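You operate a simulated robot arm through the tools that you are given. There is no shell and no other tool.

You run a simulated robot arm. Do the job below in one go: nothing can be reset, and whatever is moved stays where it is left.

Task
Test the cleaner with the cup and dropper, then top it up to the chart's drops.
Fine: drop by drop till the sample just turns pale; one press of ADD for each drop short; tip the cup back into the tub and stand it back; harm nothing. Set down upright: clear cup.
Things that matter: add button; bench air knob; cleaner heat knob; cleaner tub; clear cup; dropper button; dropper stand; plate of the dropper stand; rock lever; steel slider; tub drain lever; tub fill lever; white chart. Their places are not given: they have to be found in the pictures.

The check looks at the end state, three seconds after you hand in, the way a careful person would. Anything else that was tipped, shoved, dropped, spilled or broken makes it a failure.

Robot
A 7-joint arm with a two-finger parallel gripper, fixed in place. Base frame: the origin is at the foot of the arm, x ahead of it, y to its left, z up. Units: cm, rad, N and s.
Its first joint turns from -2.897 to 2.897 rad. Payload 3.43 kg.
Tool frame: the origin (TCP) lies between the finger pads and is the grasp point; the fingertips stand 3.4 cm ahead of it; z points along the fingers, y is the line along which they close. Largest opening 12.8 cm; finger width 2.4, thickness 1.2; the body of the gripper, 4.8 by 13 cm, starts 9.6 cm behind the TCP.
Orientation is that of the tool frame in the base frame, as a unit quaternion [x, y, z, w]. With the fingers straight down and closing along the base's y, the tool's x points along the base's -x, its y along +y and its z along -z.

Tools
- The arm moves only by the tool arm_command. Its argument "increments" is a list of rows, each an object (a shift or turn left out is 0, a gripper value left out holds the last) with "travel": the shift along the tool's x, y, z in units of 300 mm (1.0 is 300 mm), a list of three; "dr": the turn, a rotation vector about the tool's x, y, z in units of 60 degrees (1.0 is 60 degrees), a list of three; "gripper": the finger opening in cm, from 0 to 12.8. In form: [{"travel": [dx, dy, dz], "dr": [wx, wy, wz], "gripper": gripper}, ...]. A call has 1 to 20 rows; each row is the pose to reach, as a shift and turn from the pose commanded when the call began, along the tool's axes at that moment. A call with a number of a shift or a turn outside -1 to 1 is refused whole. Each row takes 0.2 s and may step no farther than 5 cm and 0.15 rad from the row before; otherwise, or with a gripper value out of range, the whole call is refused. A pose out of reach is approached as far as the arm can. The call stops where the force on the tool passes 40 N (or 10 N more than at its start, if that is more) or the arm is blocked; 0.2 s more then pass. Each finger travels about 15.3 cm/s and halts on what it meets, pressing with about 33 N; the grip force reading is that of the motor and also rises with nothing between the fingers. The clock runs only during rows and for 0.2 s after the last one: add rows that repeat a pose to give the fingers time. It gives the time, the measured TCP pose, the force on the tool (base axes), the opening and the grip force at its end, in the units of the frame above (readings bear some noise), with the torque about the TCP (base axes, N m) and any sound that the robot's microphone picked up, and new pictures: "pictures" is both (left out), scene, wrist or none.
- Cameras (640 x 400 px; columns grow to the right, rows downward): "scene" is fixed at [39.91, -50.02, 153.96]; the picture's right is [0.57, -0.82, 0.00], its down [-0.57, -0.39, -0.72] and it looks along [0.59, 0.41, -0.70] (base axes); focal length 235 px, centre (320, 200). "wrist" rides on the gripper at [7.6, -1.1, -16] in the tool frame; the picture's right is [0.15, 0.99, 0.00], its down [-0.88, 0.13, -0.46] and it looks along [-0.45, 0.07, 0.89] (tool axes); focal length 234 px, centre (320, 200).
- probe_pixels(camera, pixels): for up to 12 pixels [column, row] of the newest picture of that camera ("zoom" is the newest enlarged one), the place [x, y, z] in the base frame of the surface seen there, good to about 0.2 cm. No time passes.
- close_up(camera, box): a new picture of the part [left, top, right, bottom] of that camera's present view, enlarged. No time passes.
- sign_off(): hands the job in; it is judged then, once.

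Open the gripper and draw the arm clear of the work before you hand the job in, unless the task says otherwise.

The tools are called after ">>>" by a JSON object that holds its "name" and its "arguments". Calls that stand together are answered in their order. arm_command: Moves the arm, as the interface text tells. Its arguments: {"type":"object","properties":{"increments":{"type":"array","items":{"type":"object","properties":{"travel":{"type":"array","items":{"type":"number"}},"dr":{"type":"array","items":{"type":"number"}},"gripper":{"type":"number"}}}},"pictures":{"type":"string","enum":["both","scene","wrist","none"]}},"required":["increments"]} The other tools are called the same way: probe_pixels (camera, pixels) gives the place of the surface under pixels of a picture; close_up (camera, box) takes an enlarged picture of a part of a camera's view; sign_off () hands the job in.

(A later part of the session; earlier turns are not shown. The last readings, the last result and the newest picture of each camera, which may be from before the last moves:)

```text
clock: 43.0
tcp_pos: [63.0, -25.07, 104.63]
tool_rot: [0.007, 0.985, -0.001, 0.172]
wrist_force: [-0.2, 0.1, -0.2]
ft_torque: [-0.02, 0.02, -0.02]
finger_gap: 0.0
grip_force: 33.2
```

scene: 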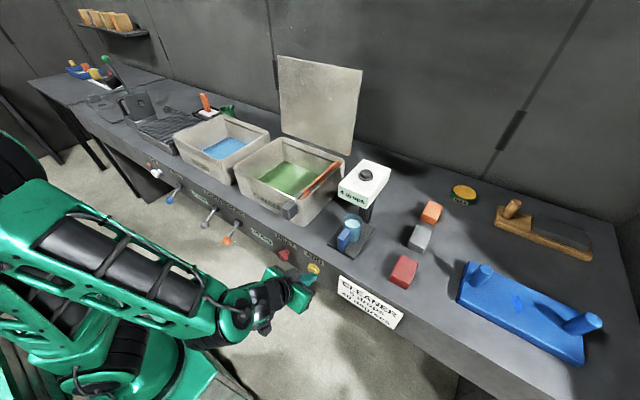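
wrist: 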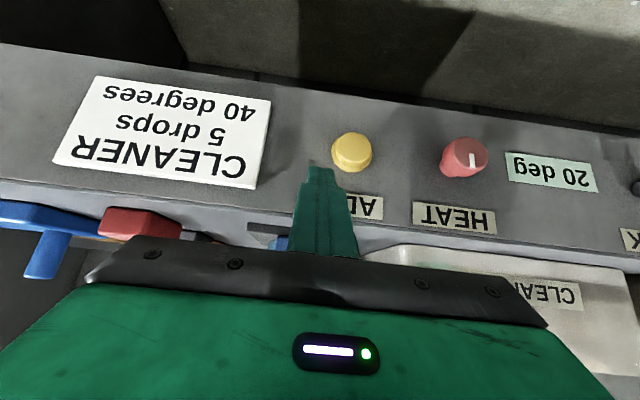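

Tool is now at 70° at (63.0,-25.1,104.6). I descend to the ADD button's height with about 4 cm of standoff.

>>> {"name": "arm_command", "arguments": {"increments": [{"travel": [0.0322, 0, 0.1274]}, {"travel": [0.0643, 0, 0.2547]}, {"travel": [0.0965, 0, 0.3821]}, {"travel": [0.1286, 0, 0.5094]}, {"travel": [0.1608, 0, 0.6368]}, {"travel": [0.1608, 0, 0.6368]}]}}

>>> {"name": "close_up", "arguments": {"camera": "scene", "box": [240, 210, 360, 310]}}

>>> {"name": "close_up", "arguments": {"camera": "wrist", "box": [240, 40, 400, 240]}}

```text
clock: 44.4
tcp_pos: [65.01, -25.06, 84.79]
tool_rot: [0.008, 0.985, -0.001, 0.173]
wrist_force: [-0.9, 0.1, 1.4]
ft_torque: [-0.02, -0.01, -0.01]
finger_gap: 0.0
grip_force: 32.5
```

scene: 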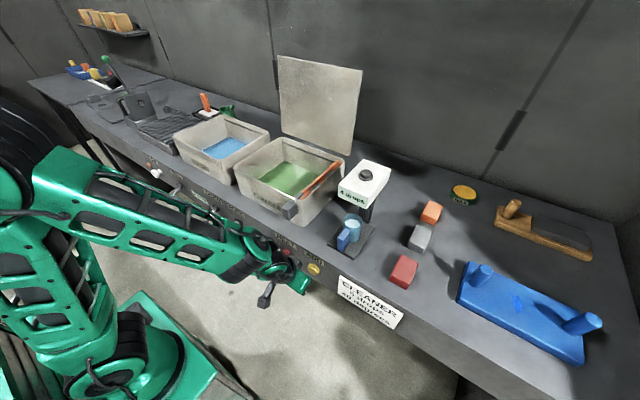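
wrist: 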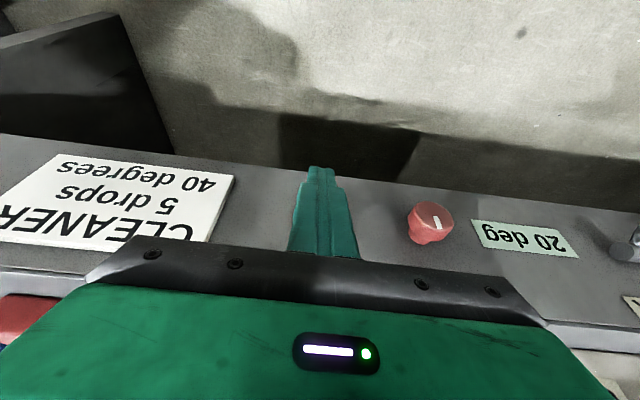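

```text
4.00 times, centred on (300, 260) of scene
```

zoom: 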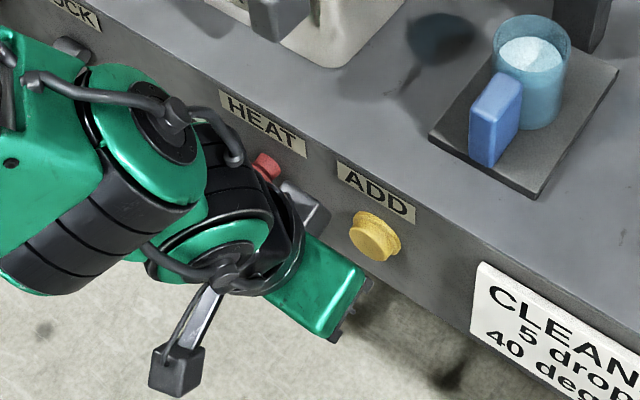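

```text
2.00 times, centred on (320, 140) of wrist
```

zoom: 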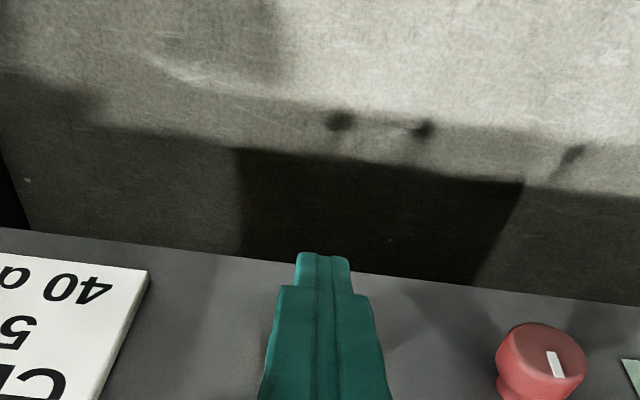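

The tip corner is about 4 cm from the ADD face at the right height and y. I advance in +x 4 cm to just reach contact.

>>> {"name": "arm_command", "arguments": {"increments": [{"travel": [-0.0627, 0, 0.0228]}, {"travel": [-0.1097, 0, 0.0399]}, {"travel": [-0.1222, 0, 0.0445]}, {"travel": [-0.1222, 0, 0.0445]}]}}

>>> {"name": "close_up", "arguments": {"camera": "scene", "box": [260, 220, 360, 300]}}

```text
clock: 45.4
tcp_pos: [68.87, -25.23, 84.88]
tool_rot: [0.009, 0.985, -0.002, 0.172]
wrist_force: [0.2, 0.8, 1.0]
ft_torque: [0.0, -0.01, 0.01]
finger_gap: 0.0
grip_force: 33.1
```

scene: 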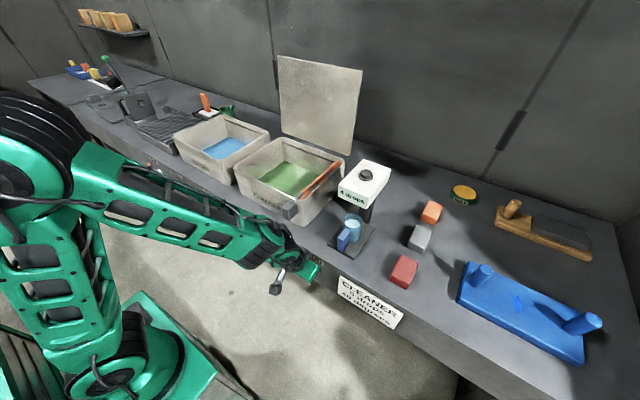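
wrist: 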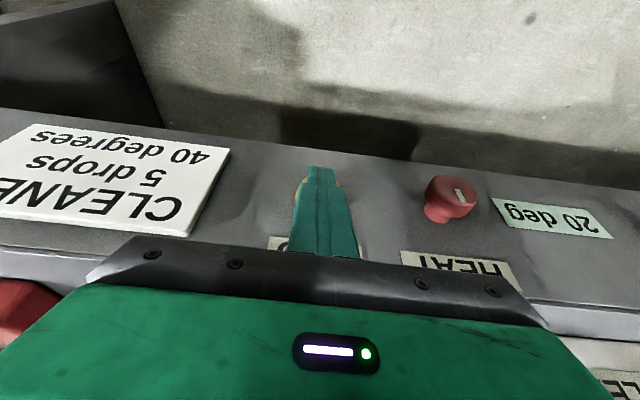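

```text
5.00 times, centred on (310, 260) of scene
```

zoom: 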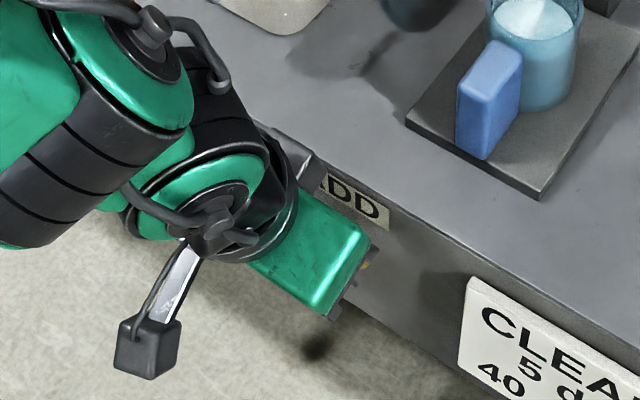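

The finger covers the yellow button centrally in the wrist view (320,185), no contact force yet. I push in by small 0.15 cm steps, up to 0.3 cm.

>>> {"name": "arm_command", "arguments": {"increments": [{"travel": [-0.0047, 0, 0.0017]}, {"travel": [-0.0094, 0, 0.0034]}, {"travel": [-0.0094, 0, 0.0034]}], "pictures": "none"}}

```text
clock: 46.2
tcp_pos: [69.27, -25.33, 84.98]
tool_rot: [0.008, 0.985, -0.001, 0.172]
wrist_force: [-0.2, -0.3, 0.4]
ft_torque: [0.02, 0.0, -0.02]
finger_gap: 0.02
grip_force: 33.0
```

No click or force yet at x=69.27. I push another 0.3 cm.

>>> {"name": "arm_command", "arguments": {"increments": [{"travel": [-0.0047, 0, 0.0017]}, {"travel": [-0.0094, 0, 0.0034]}, {"travel": [-0.0094, 0, 0.0034]}], "pictures": "none"}}

```text
clock: 47.0
tcp_pos: [69.54, -25.28, 84.98]
tool_rot: [0.009, 0.985, -0.002, 0.172]
wrist_force: [-1.4, 1.6, -0.5]
ft_torque: [0.03, 0.04, 0.01]
finger_gap: 0.0
grip_force: 33.1
heard: click
```

A click: ADD has been pressed once. I draw straight back from the button 5 cm and listen for any further click.

>>> {"name": "arm_command", "arguments": {"increments": [{"travel": [0.0313, 0, -0.0114]}, {"travel": [0.094, 0, -0.0342]}, {"travel": [0.1567, 0, -0.057]}, {"travel": [0.1567, 0, -0.057]}]}}

>>> {"name": "close_up", "arguments": {"camera": "scene", "box": [220, 130, 400, 300]}}

```text
clock: 48.0
tcp_pos: [64.39, -25.18, 84.96]
tool_rot: [0.009, 0.985, -0.002, 0.174]
wrist_force: [0.6, 0.1, 0.6]
ft_torque: [0.01, 0.0, -0.03]
finger_gap: 0.0
grip_force: 32.8
```

scene: 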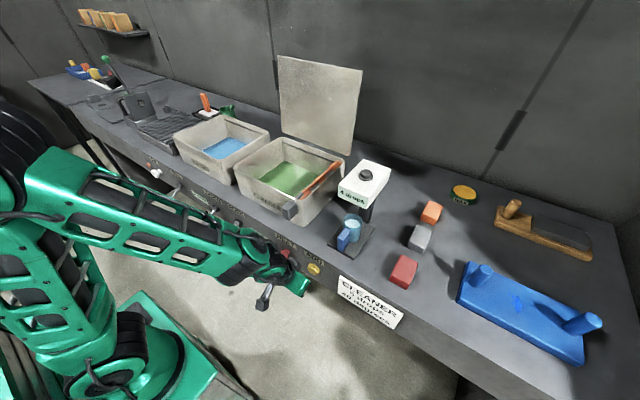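
wrist: 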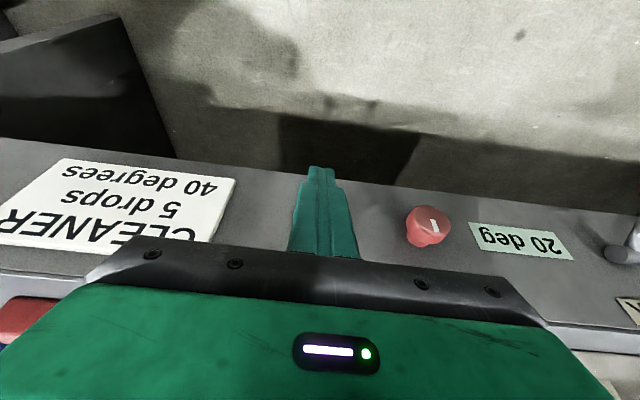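

```text
2.35 times, centred on (310, 215) of scene
```

zoom: 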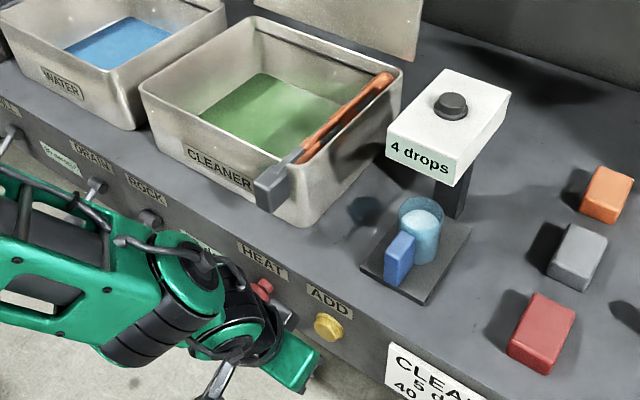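

One click only, display 4 drops, cup undisturbed with the pale sample. I raise the arm to z≈112 and return the tool to 45°.

>>> {"name": "arm_command", "arguments": {"increments": [{"travel": [-0.0513, 0, -0.141]}, {"travel": [-0.1026, 0, -0.282]}, {"travel": [-0.1539, 0, -0.423], "dr": [0, -0.1042, 0]}, {"travel": [-0.2052, 0, -0.564], "dr": [0, -0.2083, 0]}, {"travel": [-0.2565, 0, -0.705], "dr": [0, -0.3125, 0]}, {"travel": [-0.3078, 0, -0.846], "dr": [0, -0.4167, 0]}, {"travel": [-0.3078, 0, -0.846], "dr": [0, -0.4167, 0]}], "pictures": "none"}}

```text
clock: 49.6
tcp_pos: [64.66, -25.18, 111.88]
tool_rot: [0.008, 0.924, -0.003, 0.382]
wrist_force: [0.2, -0.4, -0.7]
ft_torque: [0.03, -0.02, 0.0]
finger_gap: 0.0
grip_force: 32.9
```

Before picking up the cup I rehearse the pouring motion with the empty hand over the tub to learn the reach limits. First I move to (88,-4,116) at 45°.

>>> {"name": "arm_command", "arguments": {"increments": [{"travel": [-0.0923, 0.101, 0.0646]}, {"travel": [-0.1846, 0.2019, 0.1293]}, {"travel": [-0.2769, 0.3029, 0.1939]}, {"travel": [-0.3691, 0.4038, 0.2586]}, {"travel": [-0.4614, 0.5048, 0.3232]}, {"travel": [-0.5537, 0.6057, 0.3879]}, {"travel": [-0.646, 0.7067, 0.4525]}, {"travel": [-0.646, 0.7067, 0.4525]}], "pictures": "none"}}

```text
clock: 51.4
tcp_pos: [88.26, -4.38, 116.07]
tool_rot: [0.008, 0.925, -0.003, 0.381]
wrist_force: [-0.6, 0.5, -0.4]
ft_torque: [0.0, 0.03, -0.04]
finger_gap: 0.0
grip_force: 33.0
```

At (88.3,-4.4,116.1). I roll the empty hand -90° about the tool axis to test the limit.

>>> {"name": "arm_command", "arguments": {"increments": [{"dr": [0, 0, -0.1364]}, {"dr": [0, 0, -0.2727]}, {"dr": [0, 0, -0.4091]}, {"dr": [0, 0, -0.5455]}, {"dr": [0, 0, -0.6818]}, {"dr": [0, 0, -0.8182]}, {"dr": [0, 0, -0.9545]}, {"dr": [0, 0, -0.99]}, {"dr": [0, 0, -0.99]}], "pictures": "scene"}}

```text
clock: 53.4
tcp_pos: [88.11, -4.43, 116.09]
tool_rot: [-0.452, 0.806, -0.191, 0.33]
wrist_force: [0.3, -0.3, 0.8]
ft_torque: [-0.01, -0.01, 0.01]
finger_gap: 0.0
grip_force: 32.5
```

scene: 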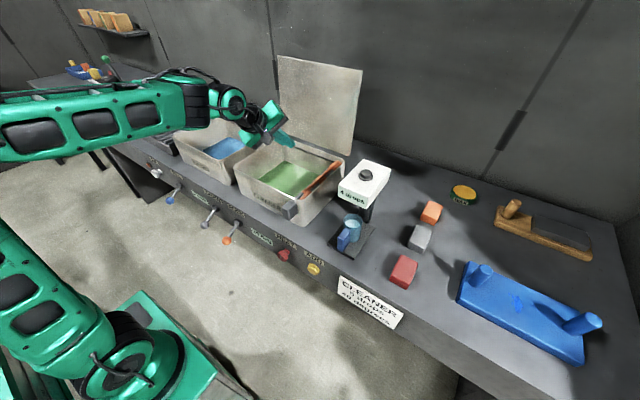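

-60° roll is fine. I continue another -60° of roll.

>>> {"name": "arm_command", "arguments": {"increments": [{"dr": [0, 0, -0.1364]}, {"dr": [0, 0, -0.2727]}, {"dr": [0, 0, -0.4091]}, {"dr": [0, 0, -0.5455]}, {"dr": [0, 0, -0.6818]}, {"dr": [0, 0, -0.8182]}, {"dr": [0, 0, -0.9545]}, {"dr": [0, 0, -0.99]}, {"dr": [0, 0, -0.99]}], "pictures": "scene"}}

```text
clock: 55.4
tcp_pos: [88.17, -4.44, 116.12]
tool_rot: [0.792, -0.477, 0.33, -0.191]
wrist_force: [-0.6, 0.0, -0.4]
ft_torque: [-0.03, -0.01, 0.0]
finger_gap: 0.0
grip_force: 33.4
```

scene: 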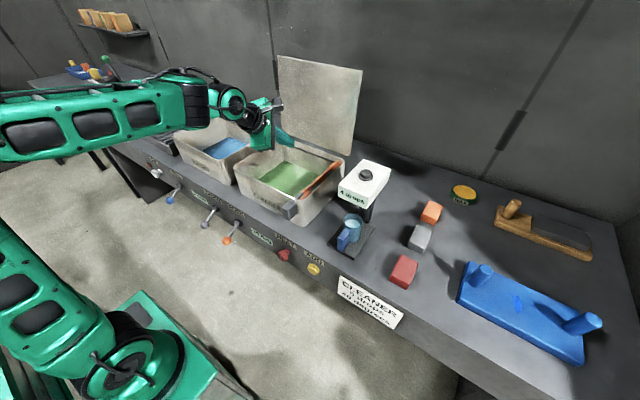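

-120° also works. I now test raising the pitch to horizontal from here (rotation of -45° about base y).

>>> {"name": "arm_command", "arguments": {"increments": [{"dr": [0.1094, 0.0606, 0]}, {"dr": [0.2188, 0.1212, 0]}, {"dr": [0.3282, 0.1818, 0]}, {"dr": [0.4376, 0.2424, 0]}, {"dr": [0.547, 0.303, 0]}, {"dr": [0.656, 0.364, 0]}, {"dr": [0.656, 0.364, 0]}], "pictures": "both"}}

>>> {"name": "close_up", "arguments": {"camera": "scene", "box": [180, 60, 380, 220]}}

```text
clock: 57.0
tcp_pos: [88.07, -4.41, 115.97]
tool_rot: [0.606, -0.365, 0.612, -0.354]
wrist_force: [-0.3, -0.5, 0.7]
ft_torque: [0.01, 0.05, 0.0]
finger_gap: 0.0
grip_force: 32.9
```

scene: 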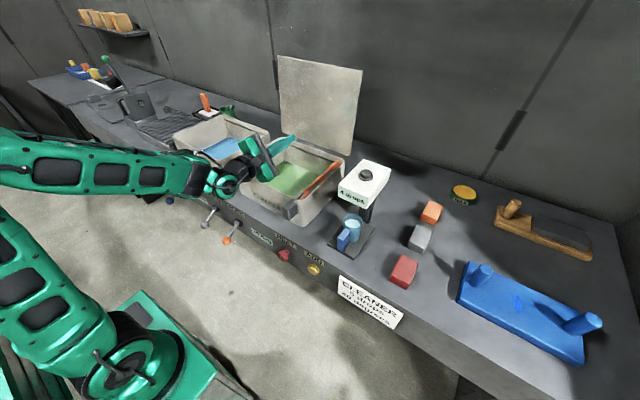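
wrist: 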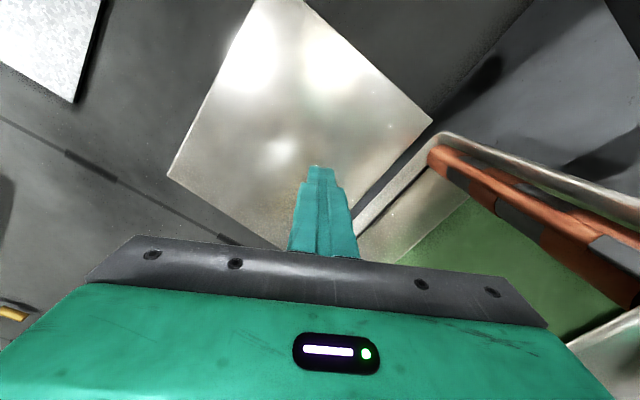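

```text
2.50 times, centred on (280, 140) of scene
```

zoom: 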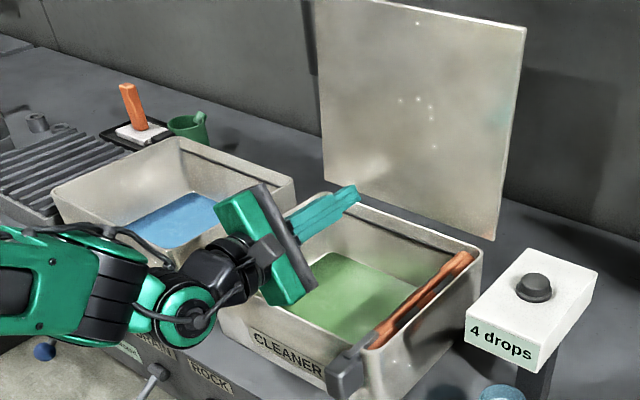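

Horizontal with -120° roll is reachable. I test a further -25° of roll to know how much tipping is available.

>>> {"name": "arm_command", "arguments": {"increments": [{"dr": [0, 0, -0.1364]}, {"dr": [0, 0, -0.2727]}, {"dr": [0, 0, -0.42]}, {"dr": [0, 0, -0.42]}], "pictures": "none"}}

```text
refused: row 3 steps farther than a row can; nothing moved
```

The third step was slightly too large, so I split it evenly.

>>> {"name": "arm_command", "arguments": {"increments": [{"dr": [0, 0, -0.1364]}, {"dr": [0, 0, -0.2727]}, {"dr": [0, 0, -0.4]}, {"dr": [0, 0, -0.4]}], "pictures": "none"}}

```text
clock: 58.0
tcp_pos: [88.26, -4.4, 116.03]
tool_rot: [0.669, -0.231, 0.672, -0.217]
wrist_force: [-0.2, -0.4, 0.6]
ft_torque: [-0.02, 0.02, 0.0]
finger_gap: 0.0
grip_force: 33.0
```

The full -143° roll is reachable, so the pour plan is workable. I unwind the roll now.

>>> {"name": "arm_command", "arguments": {"increments": [{"dr": [0, 0, 0.1364]}, {"dr": [0, 0, 0.2727]}, {"dr": [0, 0, 0.4]}, {"dr": [0, 0, 0.5364]}, {"dr": [0, 0, 0.6727]}, {"dr": [0, 0, 0.809]}, {"dr": [0, 0, 0.9454]}, {"dr": [0, 0, 0.9454]}], "pictures": "none"}}

>>> {"name": "arm_command", "arguments": {"increments": [{"dr": [0, 0, 0.1364]}, {"dr": [0, 0, 0.2727]}, {"dr": [0, 0, 0.4]}, {"dr": [0, 0, 0.5364]}, {"dr": [0, 0, 0.6727]}, {"dr": [0, 0, 0.809]}, {"dr": [0, 0, 0.9454]}, {"dr": [0, 0, 0.9454]}], "pictures": "none"}}

>>> {"name": "arm_command", "arguments": {"increments": [{"dr": [0, 0, 0.1364]}, {"dr": [0, 0, 0.2727]}, {"dr": [0, 0, 0.4]}, {"dr": [0, 0, 0.4893]}, {"dr": [0, 0, 0.4893]}], "pictures": "none"}}

```text
clock: 59.8
tcp_pos: [88.24, -4.38, 115.89]
tool_rot: [-0.478, 0.522, -0.487, 0.512]
wrist_force: [0.4, -0.6, -0.3]
ft_torque: [0.0, 0.03, -0.02]
finger_gap: 0.0
grip_force: 33.4
```

```text
clock: 61.6
tcp_pos: [88.04, -4.29, 116.0]
tool_rot: [-0.172, 0.687, -0.186, 0.681]
wrist_force: [0.0, -0.6, -0.3]
ft_torque: [0.0, 0.0, -0.01]
finger_gap: 0.03
grip_force: 34.2
```

```text
clock: 62.8
tcp_pos: [88.12, -4.41, 116.09]
tool_rot: [0.008, 0.708, -0.008, 0.706]
wrist_force: [0.5, -0.4, -0.2]
ft_torque: [-0.01, 0.02, -0.03]
finger_gap: 0.0
grip_force: 32.7
```

The hand is level again with a ~1.3° yaw residue. I pitch back down to 45° with that yaw corrected while moving back in front of the dropper stand, opening the fingers.

>>> {"name": "arm_command", "arguments": {"increments": [{"travel": [0.0048, -0.119, -0.0886], "dr": [-0.0029, 0.1071, -0.0012], "gripper": 0}, {"travel": [0.0095, -0.2381, -0.1771], "dr": [-0.0059, 0.2143, -0.0024], "gripper": 0}, {"travel": [0.0143, -0.3571, -0.2657], "dr": [-0.0088, 0.3214, -0.0036], "gripper": 3}, {"travel": [0.019, -0.4762, -0.3543], "dr": [-0.0117, 0.4286, -0.0049], "gripper": 6}, {"travel": [0.0238, -0.5952, -0.4429], "dr": [-0.0146, 0.5357, -0.0061], "gripper": 6}, {"travel": [0.0286, -0.7143, -0.5314], "dr": [-0.0176, 0.6429, -0.0073], "gripper": 6}, {"travel": [0.0333, -0.8333, -0.62], "dr": [-0.0205, 0.75, -0.0085], "gripper": 6}, {"travel": [0.0333, -0.8333, -0.62], "dr": [-0.0205, 0.75, -0.0085], "gripper": 6}]}}

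```text
clock: 64.6
tcp_pos: [69.0, -29.0, 114.97]
tool_rot: [-0.003, 0.925, 0.001, 0.381]
wrist_force: [0.3, 0.5, 0.6]
ft_torque: [-0.03, -0.03, 0.0]
finger_gap: 6.02
grip_force: 0.1
```

scene: 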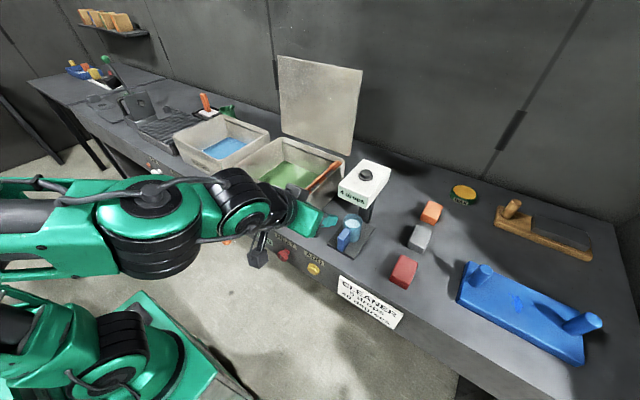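
wrist: 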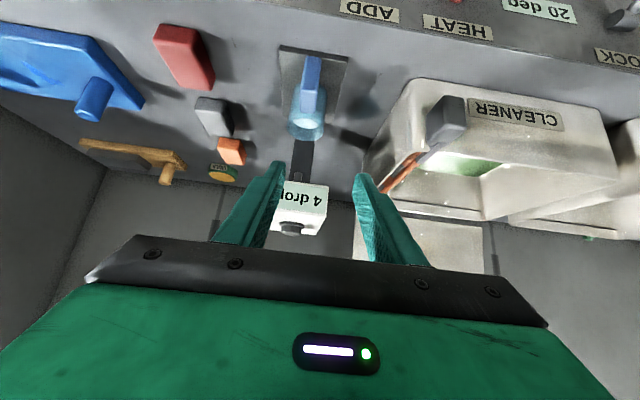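

At (69.0,-29.0,115.0), pitch 45°. I drop to the pre-grasp line at y=-31.4 and approach to within about 4 cm of the handle grip.

>>> {"name": "arm_command", "arguments": {"increments": [{"travel": [0.0746, -0.0269, 0.0856]}, {"travel": [0.1493, -0.0538, 0.1713]}, {"travel": [0.2239, -0.0807, 0.2569]}, {"travel": [0.2239, -0.0807, 0.3469]}, {"travel": [0.2239, -0.0807, 0.4369]}, {"travel": [0.2239, -0.0807, 0.5169]}, {"travel": [0.2239, -0.0807, 0.5169]}]}}

>>> {"name": "close_up", "arguments": {"camera": "wrist", "box": [240, 80, 400, 240]}}

>>> {"name": "probe_pixels", "arguments": {"camera": "zoom", "pixels": [[300, 150], [325, 150], [350, 150], [290, 230], [320, 230], [345, 230], [320, 120], [310, 280]]}}

```text
clock: 66.2
tcp_pos: [75.29, -31.41, 99.3]
tool_rot: [-0.001, 0.924, 0.0, 0.382]
wrist_force: [-0.2, -0.3, -0.1]
ft_torque: [-0.01, 0.01, -0.01]
finger_gap: 6.03
grip_force: 0.1
```

scene: 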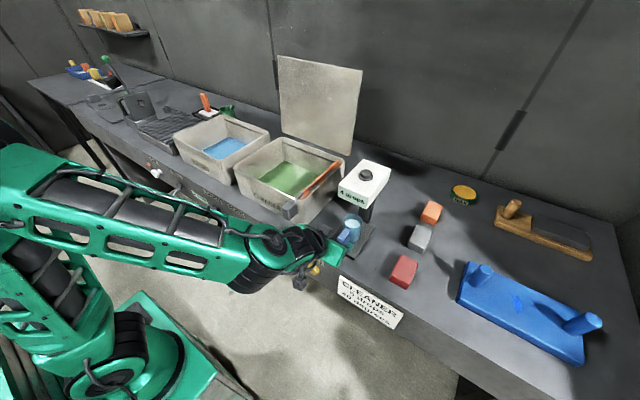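
wrist: 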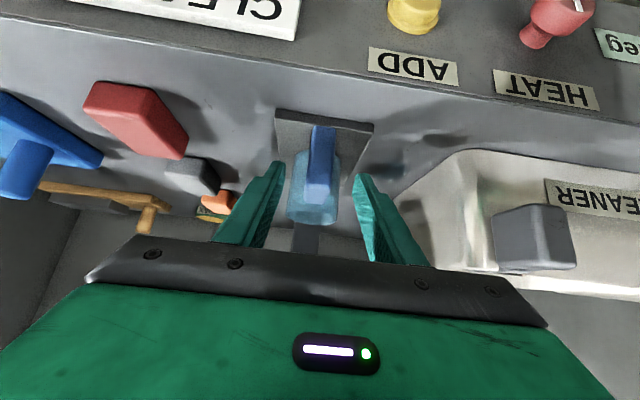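

```text
2.50 times, centred on (320, 160) of wrist
```

zoom: 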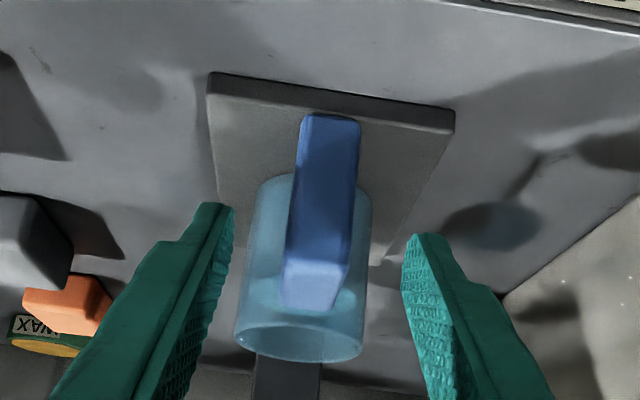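

```text
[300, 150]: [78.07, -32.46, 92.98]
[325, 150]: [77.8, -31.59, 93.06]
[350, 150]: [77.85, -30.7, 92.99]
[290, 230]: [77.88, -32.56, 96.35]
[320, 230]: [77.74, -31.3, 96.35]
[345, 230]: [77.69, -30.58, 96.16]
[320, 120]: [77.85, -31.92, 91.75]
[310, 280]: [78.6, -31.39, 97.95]
```

The handle is again centred between the fingers (zoom 290–360). I advance the last 4.3 cm and close the grip.

>>> {"name": "arm_command", "arguments": {"increments": [{"travel": [0, 0, 0.0715]}, {"travel": [0, 0, 0.143]}, {"travel": [0, 0, 0.143]}, {"travel": [0, 0, 0.143], "gripper": 4}, {"travel": [0, 0, 0.143], "gripper": 2.7}, {"travel": [0, 0, 0.143], "gripper": 2.2}, {"travel": [0, 0, 0.143], "gripper": 1.0}, {"travel": [0, 0, 0.143], "gripper": 1.0}, {"travel": [0, 0, 0.143], "gripper": 1.0}]}}

>>> {"name": "close_up", "arguments": {"camera": "scene", "box": [310, 195, 390, 275]}}

```text
clock: 68.2
tcp_pos: [78.35, -31.31, 96.25]
tool_rot: [-0.001, 0.924, 0.0, 0.382]
wrist_force: [0.6, -0.7, -0.3]
ft_torque: [-0.02, 0.0, 0.03]
finger_gap: 2.33
grip_force: 32.7
```

scene: 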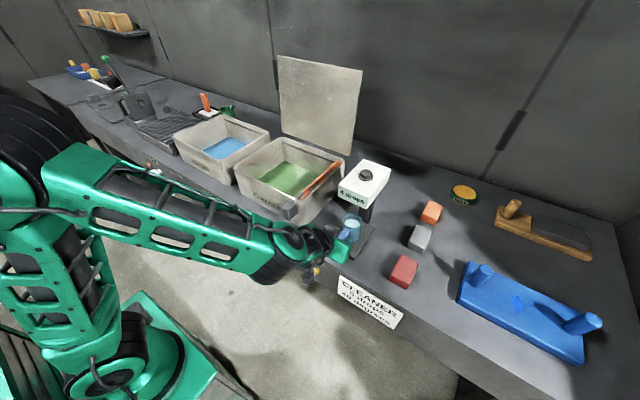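
wrist: 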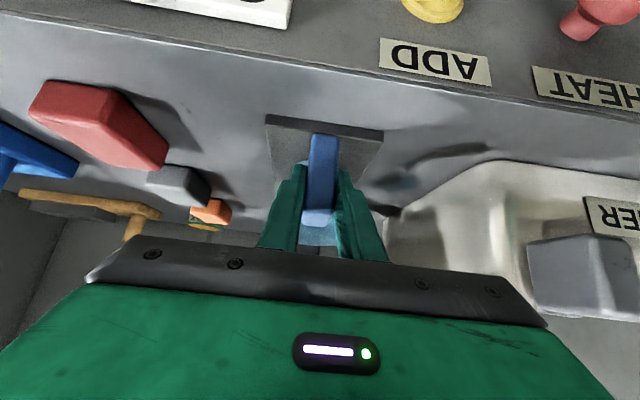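

```text
5.00 times, centred on (350, 235) of scene
```

zoom: 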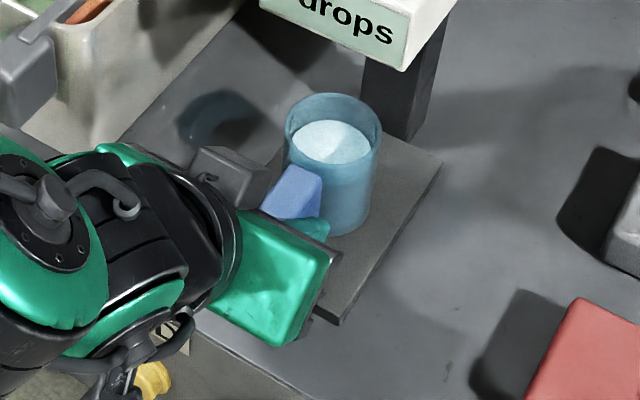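

The cup is gripped again (gap 2.33, 33 N) at (78.35,-31.31,96.25). I repeat the lift, pull-back and raise.

>>> {"name": "arm_command", "arguments": {"increments": [{"travel": [-0.0236, 0, -0.0236]}, {"travel": [-0.0471, 0, -0.0471]}, {"travel": [0.0315, 0, -0.1257]}, {"travel": [0.11, 0, -0.2042]}, {"travel": [0.1886, 0, -0.2828]}, {"travel": [0.0943, 0, -0.3771]}, {"travel": [0, 0, -0.4714]}, {"travel": [-0.0943, 0, -0.5657]}, {"travel": [-0.2121, 0, -0.6836]}, {"travel": [-0.2121, 0, -0.6836]}], "pictures": "scene"}}

```text
clock: 70.4
tcp_pos: [68.36, -31.49, 115.56]
tool_rot: [-0.001, 0.924, 0.0, 0.381]
wrist_force: [0.1, 0.3, -1.2]
ft_torque: [-0.01, 0.02, 0.01]
finger_gap: 2.33
grip_force: 32.8
```

scene: 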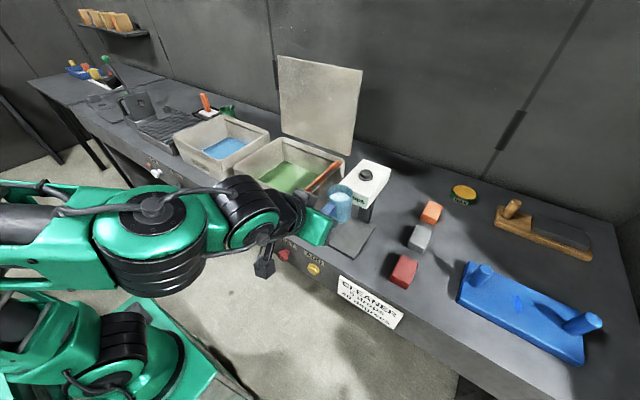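

The cup is upright at z≈115.6. I carry it over the tub, TCP to about (89,-4.5,115.5).

>>> {"name": "arm_command", "arguments": {"increments": [{"travel": [0, 0.15, 0]}, {"travel": [0, 0.3, 0]}, {"travel": [-0.0694, 0.3857, 0.0694]}, {"travel": [-0.1387, 0.4714, 0.1387]}, {"travel": [-0.2081, 0.5571, 0.2081]}, {"travel": [-0.2774, 0.6429, 0.2774]}, {"travel": [-0.3468, 0.7286, 0.3468]}, {"travel": [-0.4161, 0.8143, 0.4161]}, {"travel": [-0.4855, 0.9, 0.4855]}, {"travel": [-0.4855, 0.9, 0.4855]}], "pictures": "scene"}}

>>> {"name": "close_up", "arguments": {"camera": "scene", "box": [200, 80, 360, 220]}}

```text
clock: 72.6
tcp_pos: [88.81, -4.24, 115.27]
tool_rot: [-0.002, 0.924, 0.001, 0.382]
wrist_force: [0.0, -0.4, -0.6]
ft_torque: [-0.02, 0.04, 0.0]
finger_gap: 2.32
grip_force: 32.9
```

scene: 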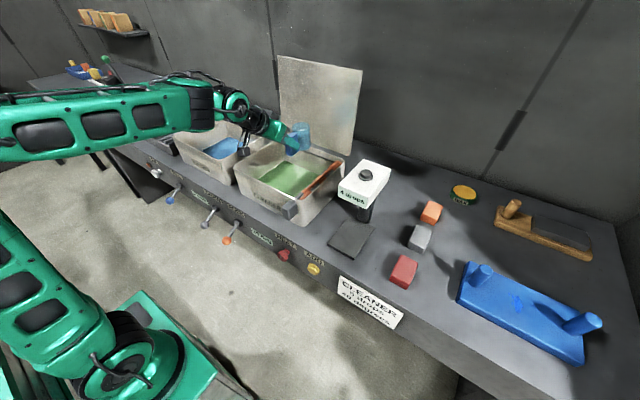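

```text
2.86 times, centred on (280, 150) of scene
```

zoom: 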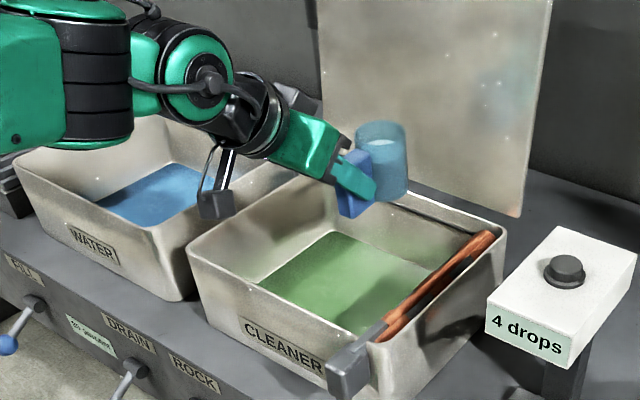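

The cup with the pale sample is over the middle of the tub. I start rolling it toward +y, 57° first.

>>> {"name": "arm_command", "arguments": {"increments": [{"dr": [0, 0, -0.1364]}, {"dr": [0, 0, -0.2727]}, {"dr": [0, 0, -0.4091]}, {"dr": [0, 0, -0.5455]}, {"dr": [0, 0, -0.6818]}, {"dr": [0, 0, -0.8182]}, {"dr": [0, 0, -0.9545]}, {"dr": [0, 0, -0.99]}, {"dr": [0, 0, -0.99]}], "pictures": "scene"}}

>>> {"name": "close_up", "arguments": {"camera": "scene", "box": [200, 80, 360, 220]}}

```text
clock: 74.6
tcp_pos: [88.87, -4.32, 115.38]
tool_rot: [-0.46, 0.802, -0.189, 0.331]
wrist_force: [0.4, 0.5, -0.4]
ft_torque: [-0.04, 0.05, 0.0]
finger_gap: 2.34
grip_force: 32.9
```

scene: 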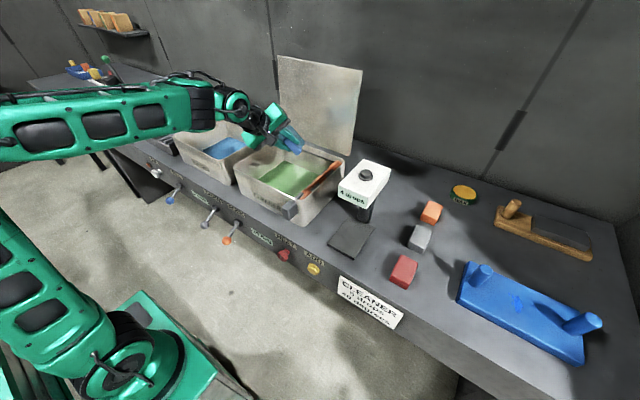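

```text
2.86 times, centred on (280, 150) of scene
```

zoom: 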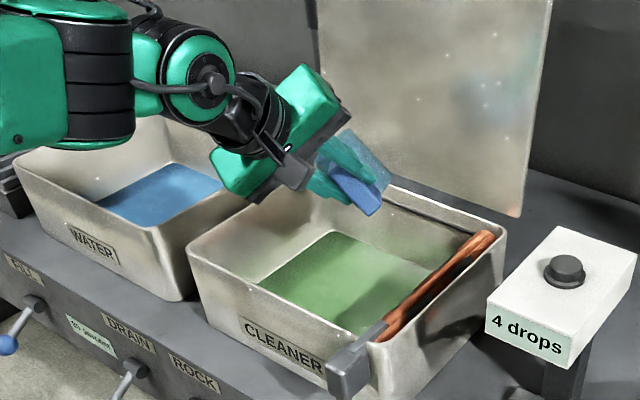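

The cup leans toward +y over the tub. I roll another 60° in the same direction.

>>> {"name": "arm_command", "arguments": {"increments": [{"dr": [0, 0, -0.1364]}, {"dr": [0, 0, -0.2727]}, {"dr": [0, 0, -0.4091]}, {"dr": [0, 0, -0.5455]}, {"dr": [0, 0, -0.6818]}, {"dr": [0, 0, -0.8182]}, {"dr": [0, 0, -0.9545]}, {"dr": [0, 0, -0.99]}, {"dr": [0, 0, -0.99]}], "pictures": "scene"}}

>>> {"name": "close_up", "arguments": {"camera": "scene", "box": [200, 80, 360, 220]}}

```text
clock: 76.6
tcp_pos: [88.8, -4.41, 115.29]
tool_rot: [0.797, -0.468, 0.327, -0.195]
wrist_force: [-0.7, 0.6, -0.2]
ft_torque: [-0.06, 0.02, 0.01]
finger_gap: 2.33
grip_force: 33.4
```

scene: 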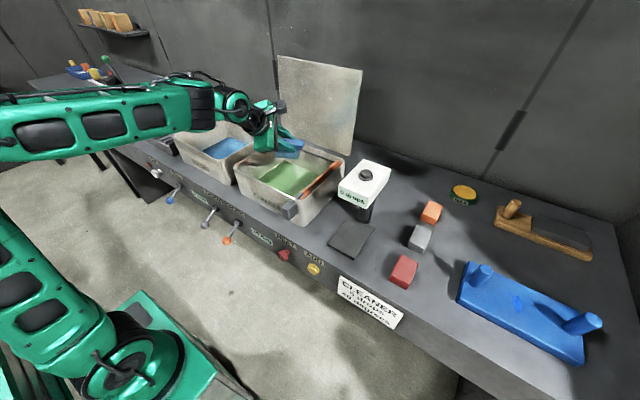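

```text
2.86 times, centred on (280, 150) of scene
```

zoom: 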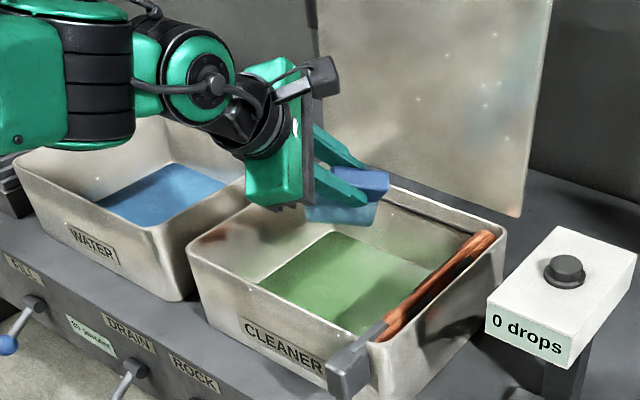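

The dropper display reset to "0 drops", which suggests the sample has tipped out. To be sure the cup is empty I raise the pitch to tip it past horizontal.

>>> {"name": "arm_command", "arguments": {"increments": [{"dr": [0.1094, 0.0606, 0]}, {"dr": [0.2188, 0.1212, 0]}, {"dr": [0.3282, 0.1818, 0]}, {"dr": [0.4376, 0.2424, 0]}, {"dr": [0.547, 0.303, 0]}, {"dr": [0.656, 0.364, 0]}, {"dr": [0.656, 0.364, 0]}, {"dr": [0.656, 0.364, 0]}], "pictures": "scene"}}

>>> {"name": "close_up", "arguments": {"camera": "scene", "box": [200, 80, 360, 220]}}

```text
clock: 78.4
tcp_pos: [88.75, -4.41, 115.28]
tool_rot: [0.609, -0.36, 0.608, -0.36]
wrist_force: [-0.1, -0.8, 0.3]
ft_torque: [-0.01, 0.03, 0.03]
finger_gap: 2.33
grip_force: 33.0
```

scene: 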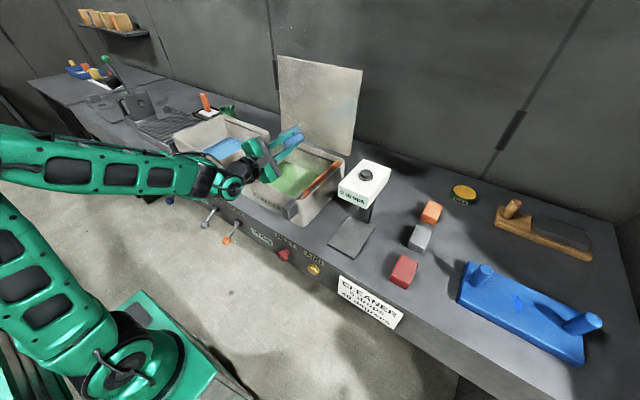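

```text
2.86 times, centred on (280, 150) of scene
```

zoom: 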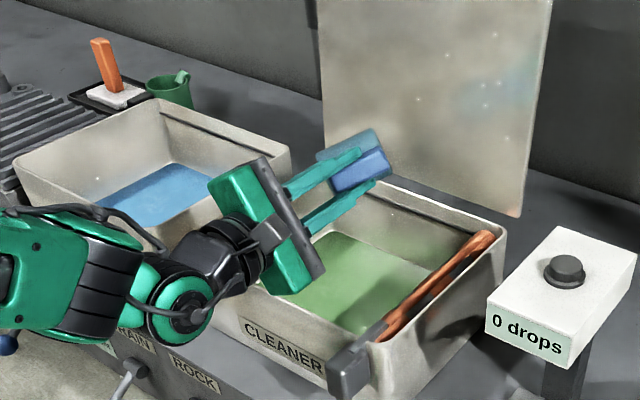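

The cup is tipped past horizontal over the tub and looks empty. I reverse the motion: pitch back down, then unroll to upright.

>>> {"name": "arm_command", "arguments": {"increments": [{"dr": [-0.1094, -0.0606, 0]}, {"dr": [-0.2188, -0.1212, 0]}, {"dr": [-0.3282, -0.1818, 0]}, {"dr": [-0.4376, -0.2424, 0]}, {"dr": [-0.547, -0.303, 0]}, {"dr": [-0.656, -0.364, 0]}, {"dr": [-0.656, -0.364, 0]}], "pictures": "none"}}

>>> {"name": "arm_command", "arguments": {"increments": [{"dr": [0, 0, 0.1364]}, {"dr": [0, 0, 0.2727]}, {"dr": [0, 0, 0.4091]}, {"dr": [0, 0, 0.5455]}, {"dr": [0, 0, 0.6818]}, {"dr": [0, 0, 0.8182]}, {"dr": [0, 0, 0.9545]}, {"dr": [0, 0, 0.99]}, {"dr": [0, 0, 0.99]}], "pictures": "none"}}

>>> {"name": "arm_command", "arguments": {"increments": [{"dr": [0, 0, 0.1364]}, {"dr": [0, 0, 0.2727]}, {"dr": [0, 0, 0.4091]}, {"dr": [0, 0, 0.5455]}, {"dr": [0, 0, 0.6818]}, {"dr": [0, 0, 0.8182]}, {"dr": [0, 0, 0.9545]}, {"dr": [0, 0, 0.99]}, {"dr": [0, 0, 0.99]}], "pictures": "scene"}}

>>> {"name": "close_up", "arguments": {"camera": "scene", "box": [260, 100, 340, 170]}}

```text
clock: 80.0
tcp_pos: [88.85, -4.29, 115.31]
tool_rot: [0.797, -0.469, 0.328, -0.193]
wrist_force: [0.7, 0.0, -0.2]
ft_torque: [-0.01, 0.0, 0.0]
finger_gap: 2.33
grip_force: 32.5
```

```text
clock: 82.0
tcp_pos: [88.93, -4.43, 115.23]
tool_rot: [-0.458, 0.803, -0.19, 0.331]
wrist_force: [-0.6, 0.3, -0.9]
ft_torque: [-0.05, 0.0, 0.04]
finger_gap: 2.33
grip_force: 33.1
```

```text
clock: 84.0
tcp_pos: [88.85, -4.44, 115.31]
tool_rot: [-0.002, 0.924, 0.001, 0.382]
wrist_force: [0.3, -0.3, -0.5]
ft_torque: [-0.01, 0.02, 0.02]
finger_gap: 2.36
grip_force: 32.3
```

scene: 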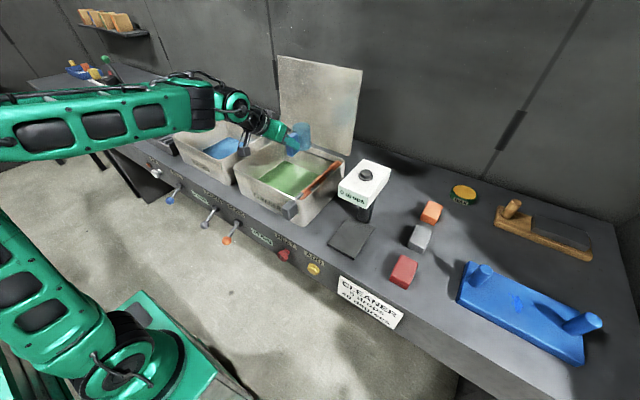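

```text
5.71 times, centred on (300, 135) of scene
```

zoom: 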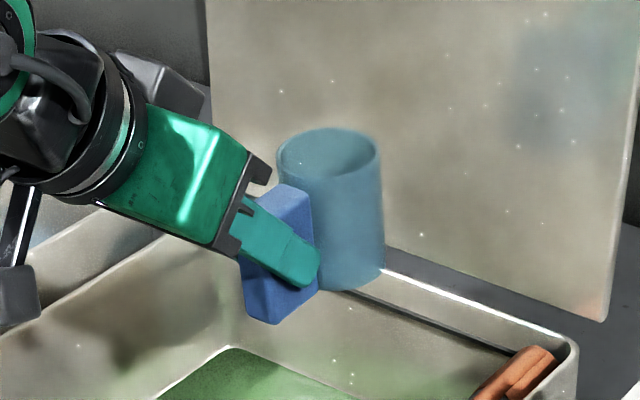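

The cup is upright and empty. I carry it back in front of the dropper stand by the same route.

>>> {"name": "arm_command", "arguments": {"increments": [{"travel": [0.069, -0.0857, -0.069]}, {"travel": [0.138, -0.1714, -0.138]}, {"travel": [0.207, -0.2571, -0.207]}, {"travel": [0.2761, -0.3429, -0.2761]}, {"travel": [0.3451, -0.4286, -0.3451]}, {"travel": [0.4141, -0.5143, -0.4141]}, {"travel": [0.4831, -0.6, -0.4831]}, {"travel": [0.4831, -0.75, -0.4831]}, {"travel": [0.4831, -0.8993, -0.4831]}, {"travel": [0.4831, -0.8993, -0.4831]}], "pictures": "none"}}

```text
clock: 86.2
tcp_pos: [68.55, -31.52, 115.42]
tool_rot: [-0.002, 0.924, 0.0, 0.381]
wrist_force: [0.9, -1.2, -0.5]
ft_torque: [0.01, 0.03, 0.03]
finger_gap: 2.32
grip_force: 33.5
```

At (68.5,-31.5,115.4). I lower and slide the cup in over the plate, stopping about 2 cm above it.

>>> {"name": "arm_command", "arguments": {"increments": [{"travel": [0.1008, 0.002, 0.1008]}, {"travel": [0.2015, 0.003, 0.2015]}, {"travel": [0.3023, 0.003, 0.3023]}, {"travel": [0.403, 0.003, 0.403]}, {"travel": [0.3264, 0.003, 0.4796]}, {"travel": [0.2498, 0.003, 0.5562]}, {"travel": [0.1732, 0.003, 0.6328]}, {"travel": [0.1732, 0.003, 0.6328]}]}}

>>> {"name": "close_up", "arguments": {"camera": "scene", "box": [310, 195, 390, 275]}}

```text
clock: 88.0
tcp_pos: [78.41, -31.3, 98.24]
tool_rot: [-0.001, 0.924, 0.0, 0.382]
wrist_force: [-0.5, 0.1, -0.3]
ft_torque: [-0.01, 0.03, -0.02]
finger_gap: 2.31
grip_force: 33.7
```

scene: 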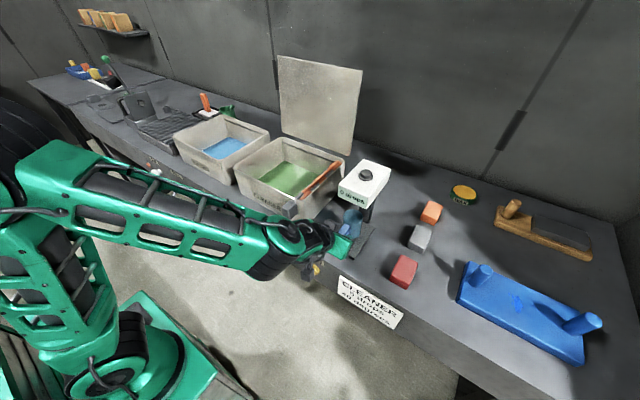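
wrist: 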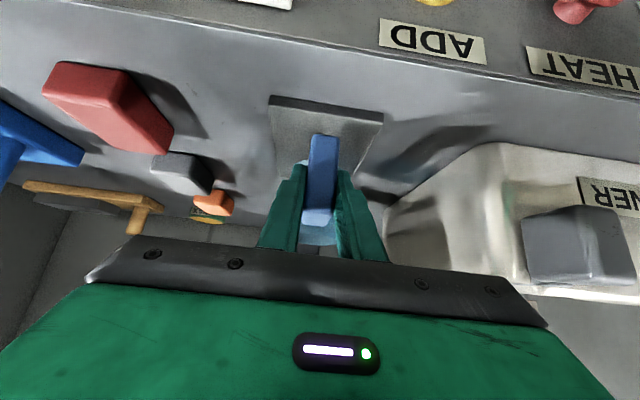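

```text
5.00 times, centred on (350, 235) of scene
```

zoom: 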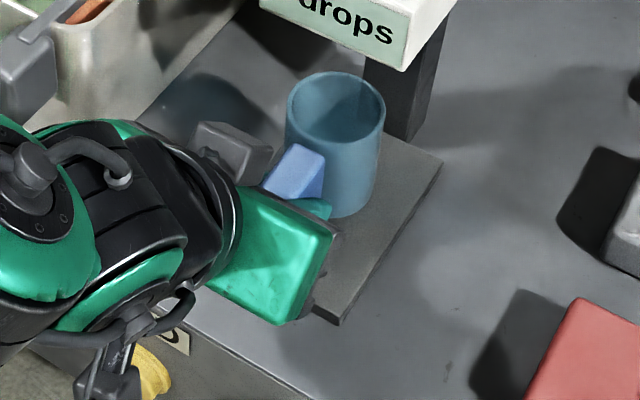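

The empty cup is over its spot at z=98.2 (resting grip height was 96.25). I lower the last 2 cm gently.

>>> {"name": "arm_command", "arguments": {"increments": [{"travel": [0.0189, 0, 0.0189]}, {"travel": [0.033, 0, 0.033]}, {"travel": [0.0424, 0, 0.0424]}, {"travel": [0.0459, 0, 0.0459]}, {"travel": [0.0459, 0, 0.0459]}], "pictures": "none"}}

```text
clock: 89.2
tcp_pos: [78.2, -31.36, 96.36]
tool_rot: [-0.002, 0.924, 0.0, 0.383]
wrist_force: [-2.4, 0.4, 9.7]
ft_torque: [0.09, -0.23, 0.03]
finger_gap: 2.32
grip_force: 32.6
```

A 9.7 N upward force shows the cup firmly on the plate. I ease up about 0.06 cm, open the fingers gently, and back out.

>>> {"name": "arm_command", "arguments": {"increments": [{"travel": [-0.0015, 0, -0.0015]}, {"travel": [-0.0015, 0, -0.0015], "gripper": 2.6}, {"travel": [-0.0015, 0, -0.0015], "gripper": 3.2}, {"travel": [-0.0015, 0, -0.0015], "gripper": 4.4}, {"travel": [-0.0015, 0, -0.0015], "gripper": 4.4}]}}

>>> {"name": "close_up", "arguments": {"camera": "scene", "box": [310, 195, 390, 275]}}

>>> {"name": "close_up", "arguments": {"camera": "wrist", "box": [240, 80, 400, 240]}}

```text
clock: 90.4
tcp_pos: [78.26, -31.28, 96.36]
tool_rot: [-0.002, 0.924, 0.0, 0.382]
wrist_force: [0.4, -0.2, 0.4]
ft_torque: [-0.01, 0.0, -0.04]
finger_gap: 4.41
grip_force: 0.1
```

scene: 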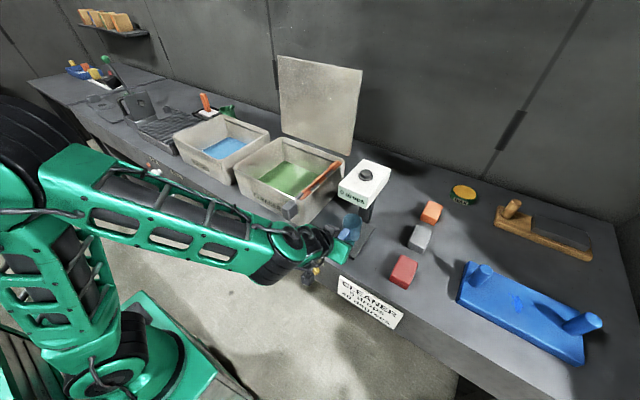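
wrist: 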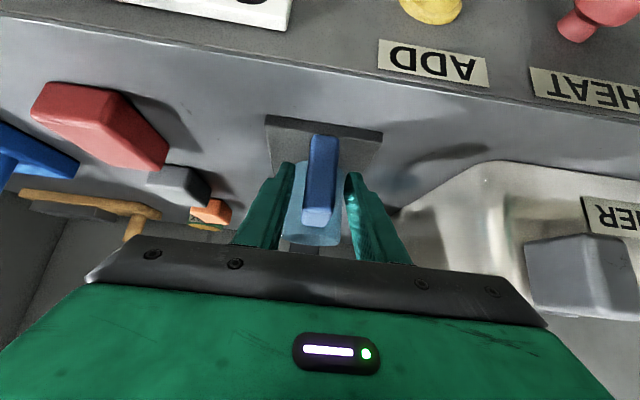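

```text
5.00 times, centred on (350, 235) of scene
```

zoom: 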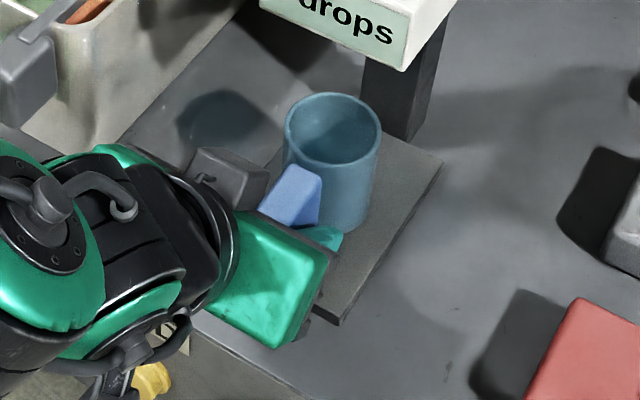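

```text
2.50 times, centred on (320, 160) of wrist
```

zoom: 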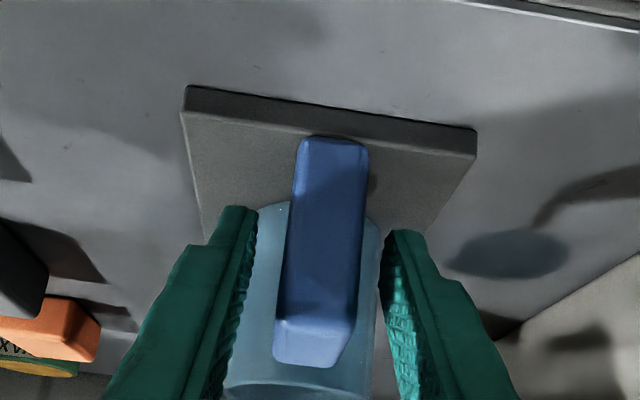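

The cup stands upright on the plate and the fingers are clear on both sides of the handle. I back out along the tool axis and raise the arm away.

>>> {"name": "arm_command", "arguments": {"increments": [{"travel": [0, 0, -0.1]}, {"travel": [0, 0, -0.22]}, {"travel": [0, 0, -0.36]}, {"travel": [0, 0, -0.5]}, {"travel": [0, 0, -0.64]}, {"travel": [0, 0, -0.64], "gripper": 8}]}}

>>> {"name": "close_up", "arguments": {"camera": "scene", "box": [310, 150, 400, 270]}}

>>> {"name": "close_up", "arguments": {"camera": "scene", "box": [180, 110, 380, 270]}}

```text
clock: 91.8
tcp_pos: [64.54, -31.36, 110.06]
tool_rot: [-0.001, 0.924, 0.0, 0.382]
wrist_force: [0.0, 0.0, 0.5]
ft_torque: [0.0, 0.0, -0.03]
finger_gap: 8.0
grip_force: 0.0
```

scene: 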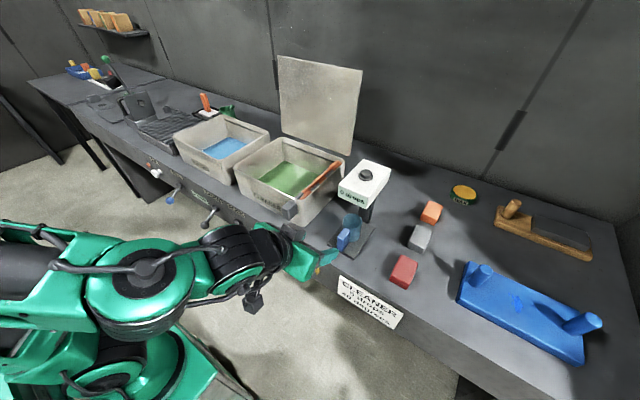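
wrist: 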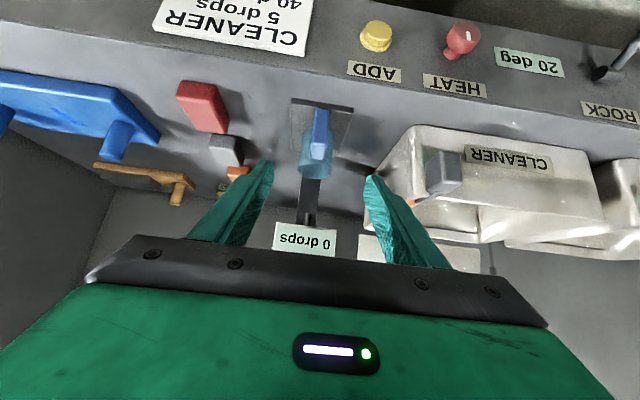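

```text
3.33 times, centred on (355, 210) of scene
```

zoom: 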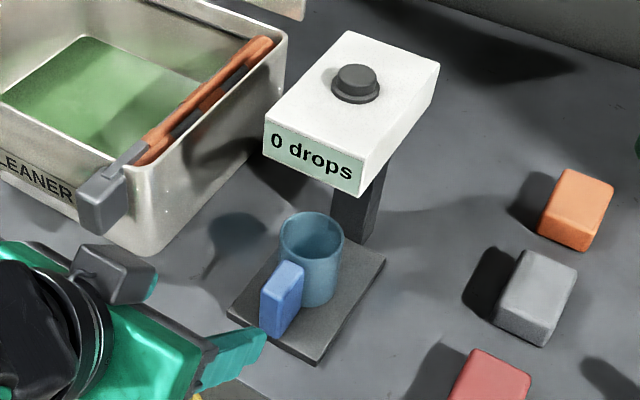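

```text
2.50 times, centred on (280, 190) of scene
```

zoom: 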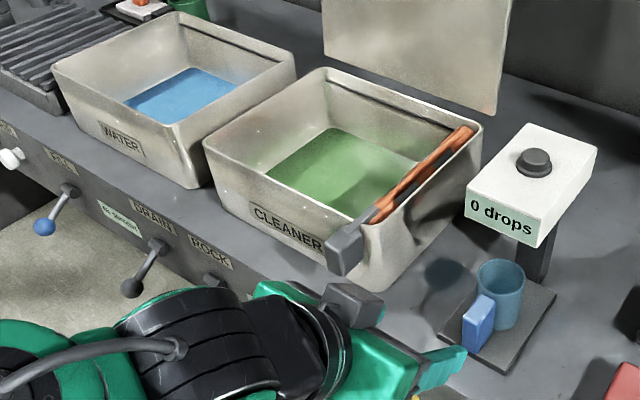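

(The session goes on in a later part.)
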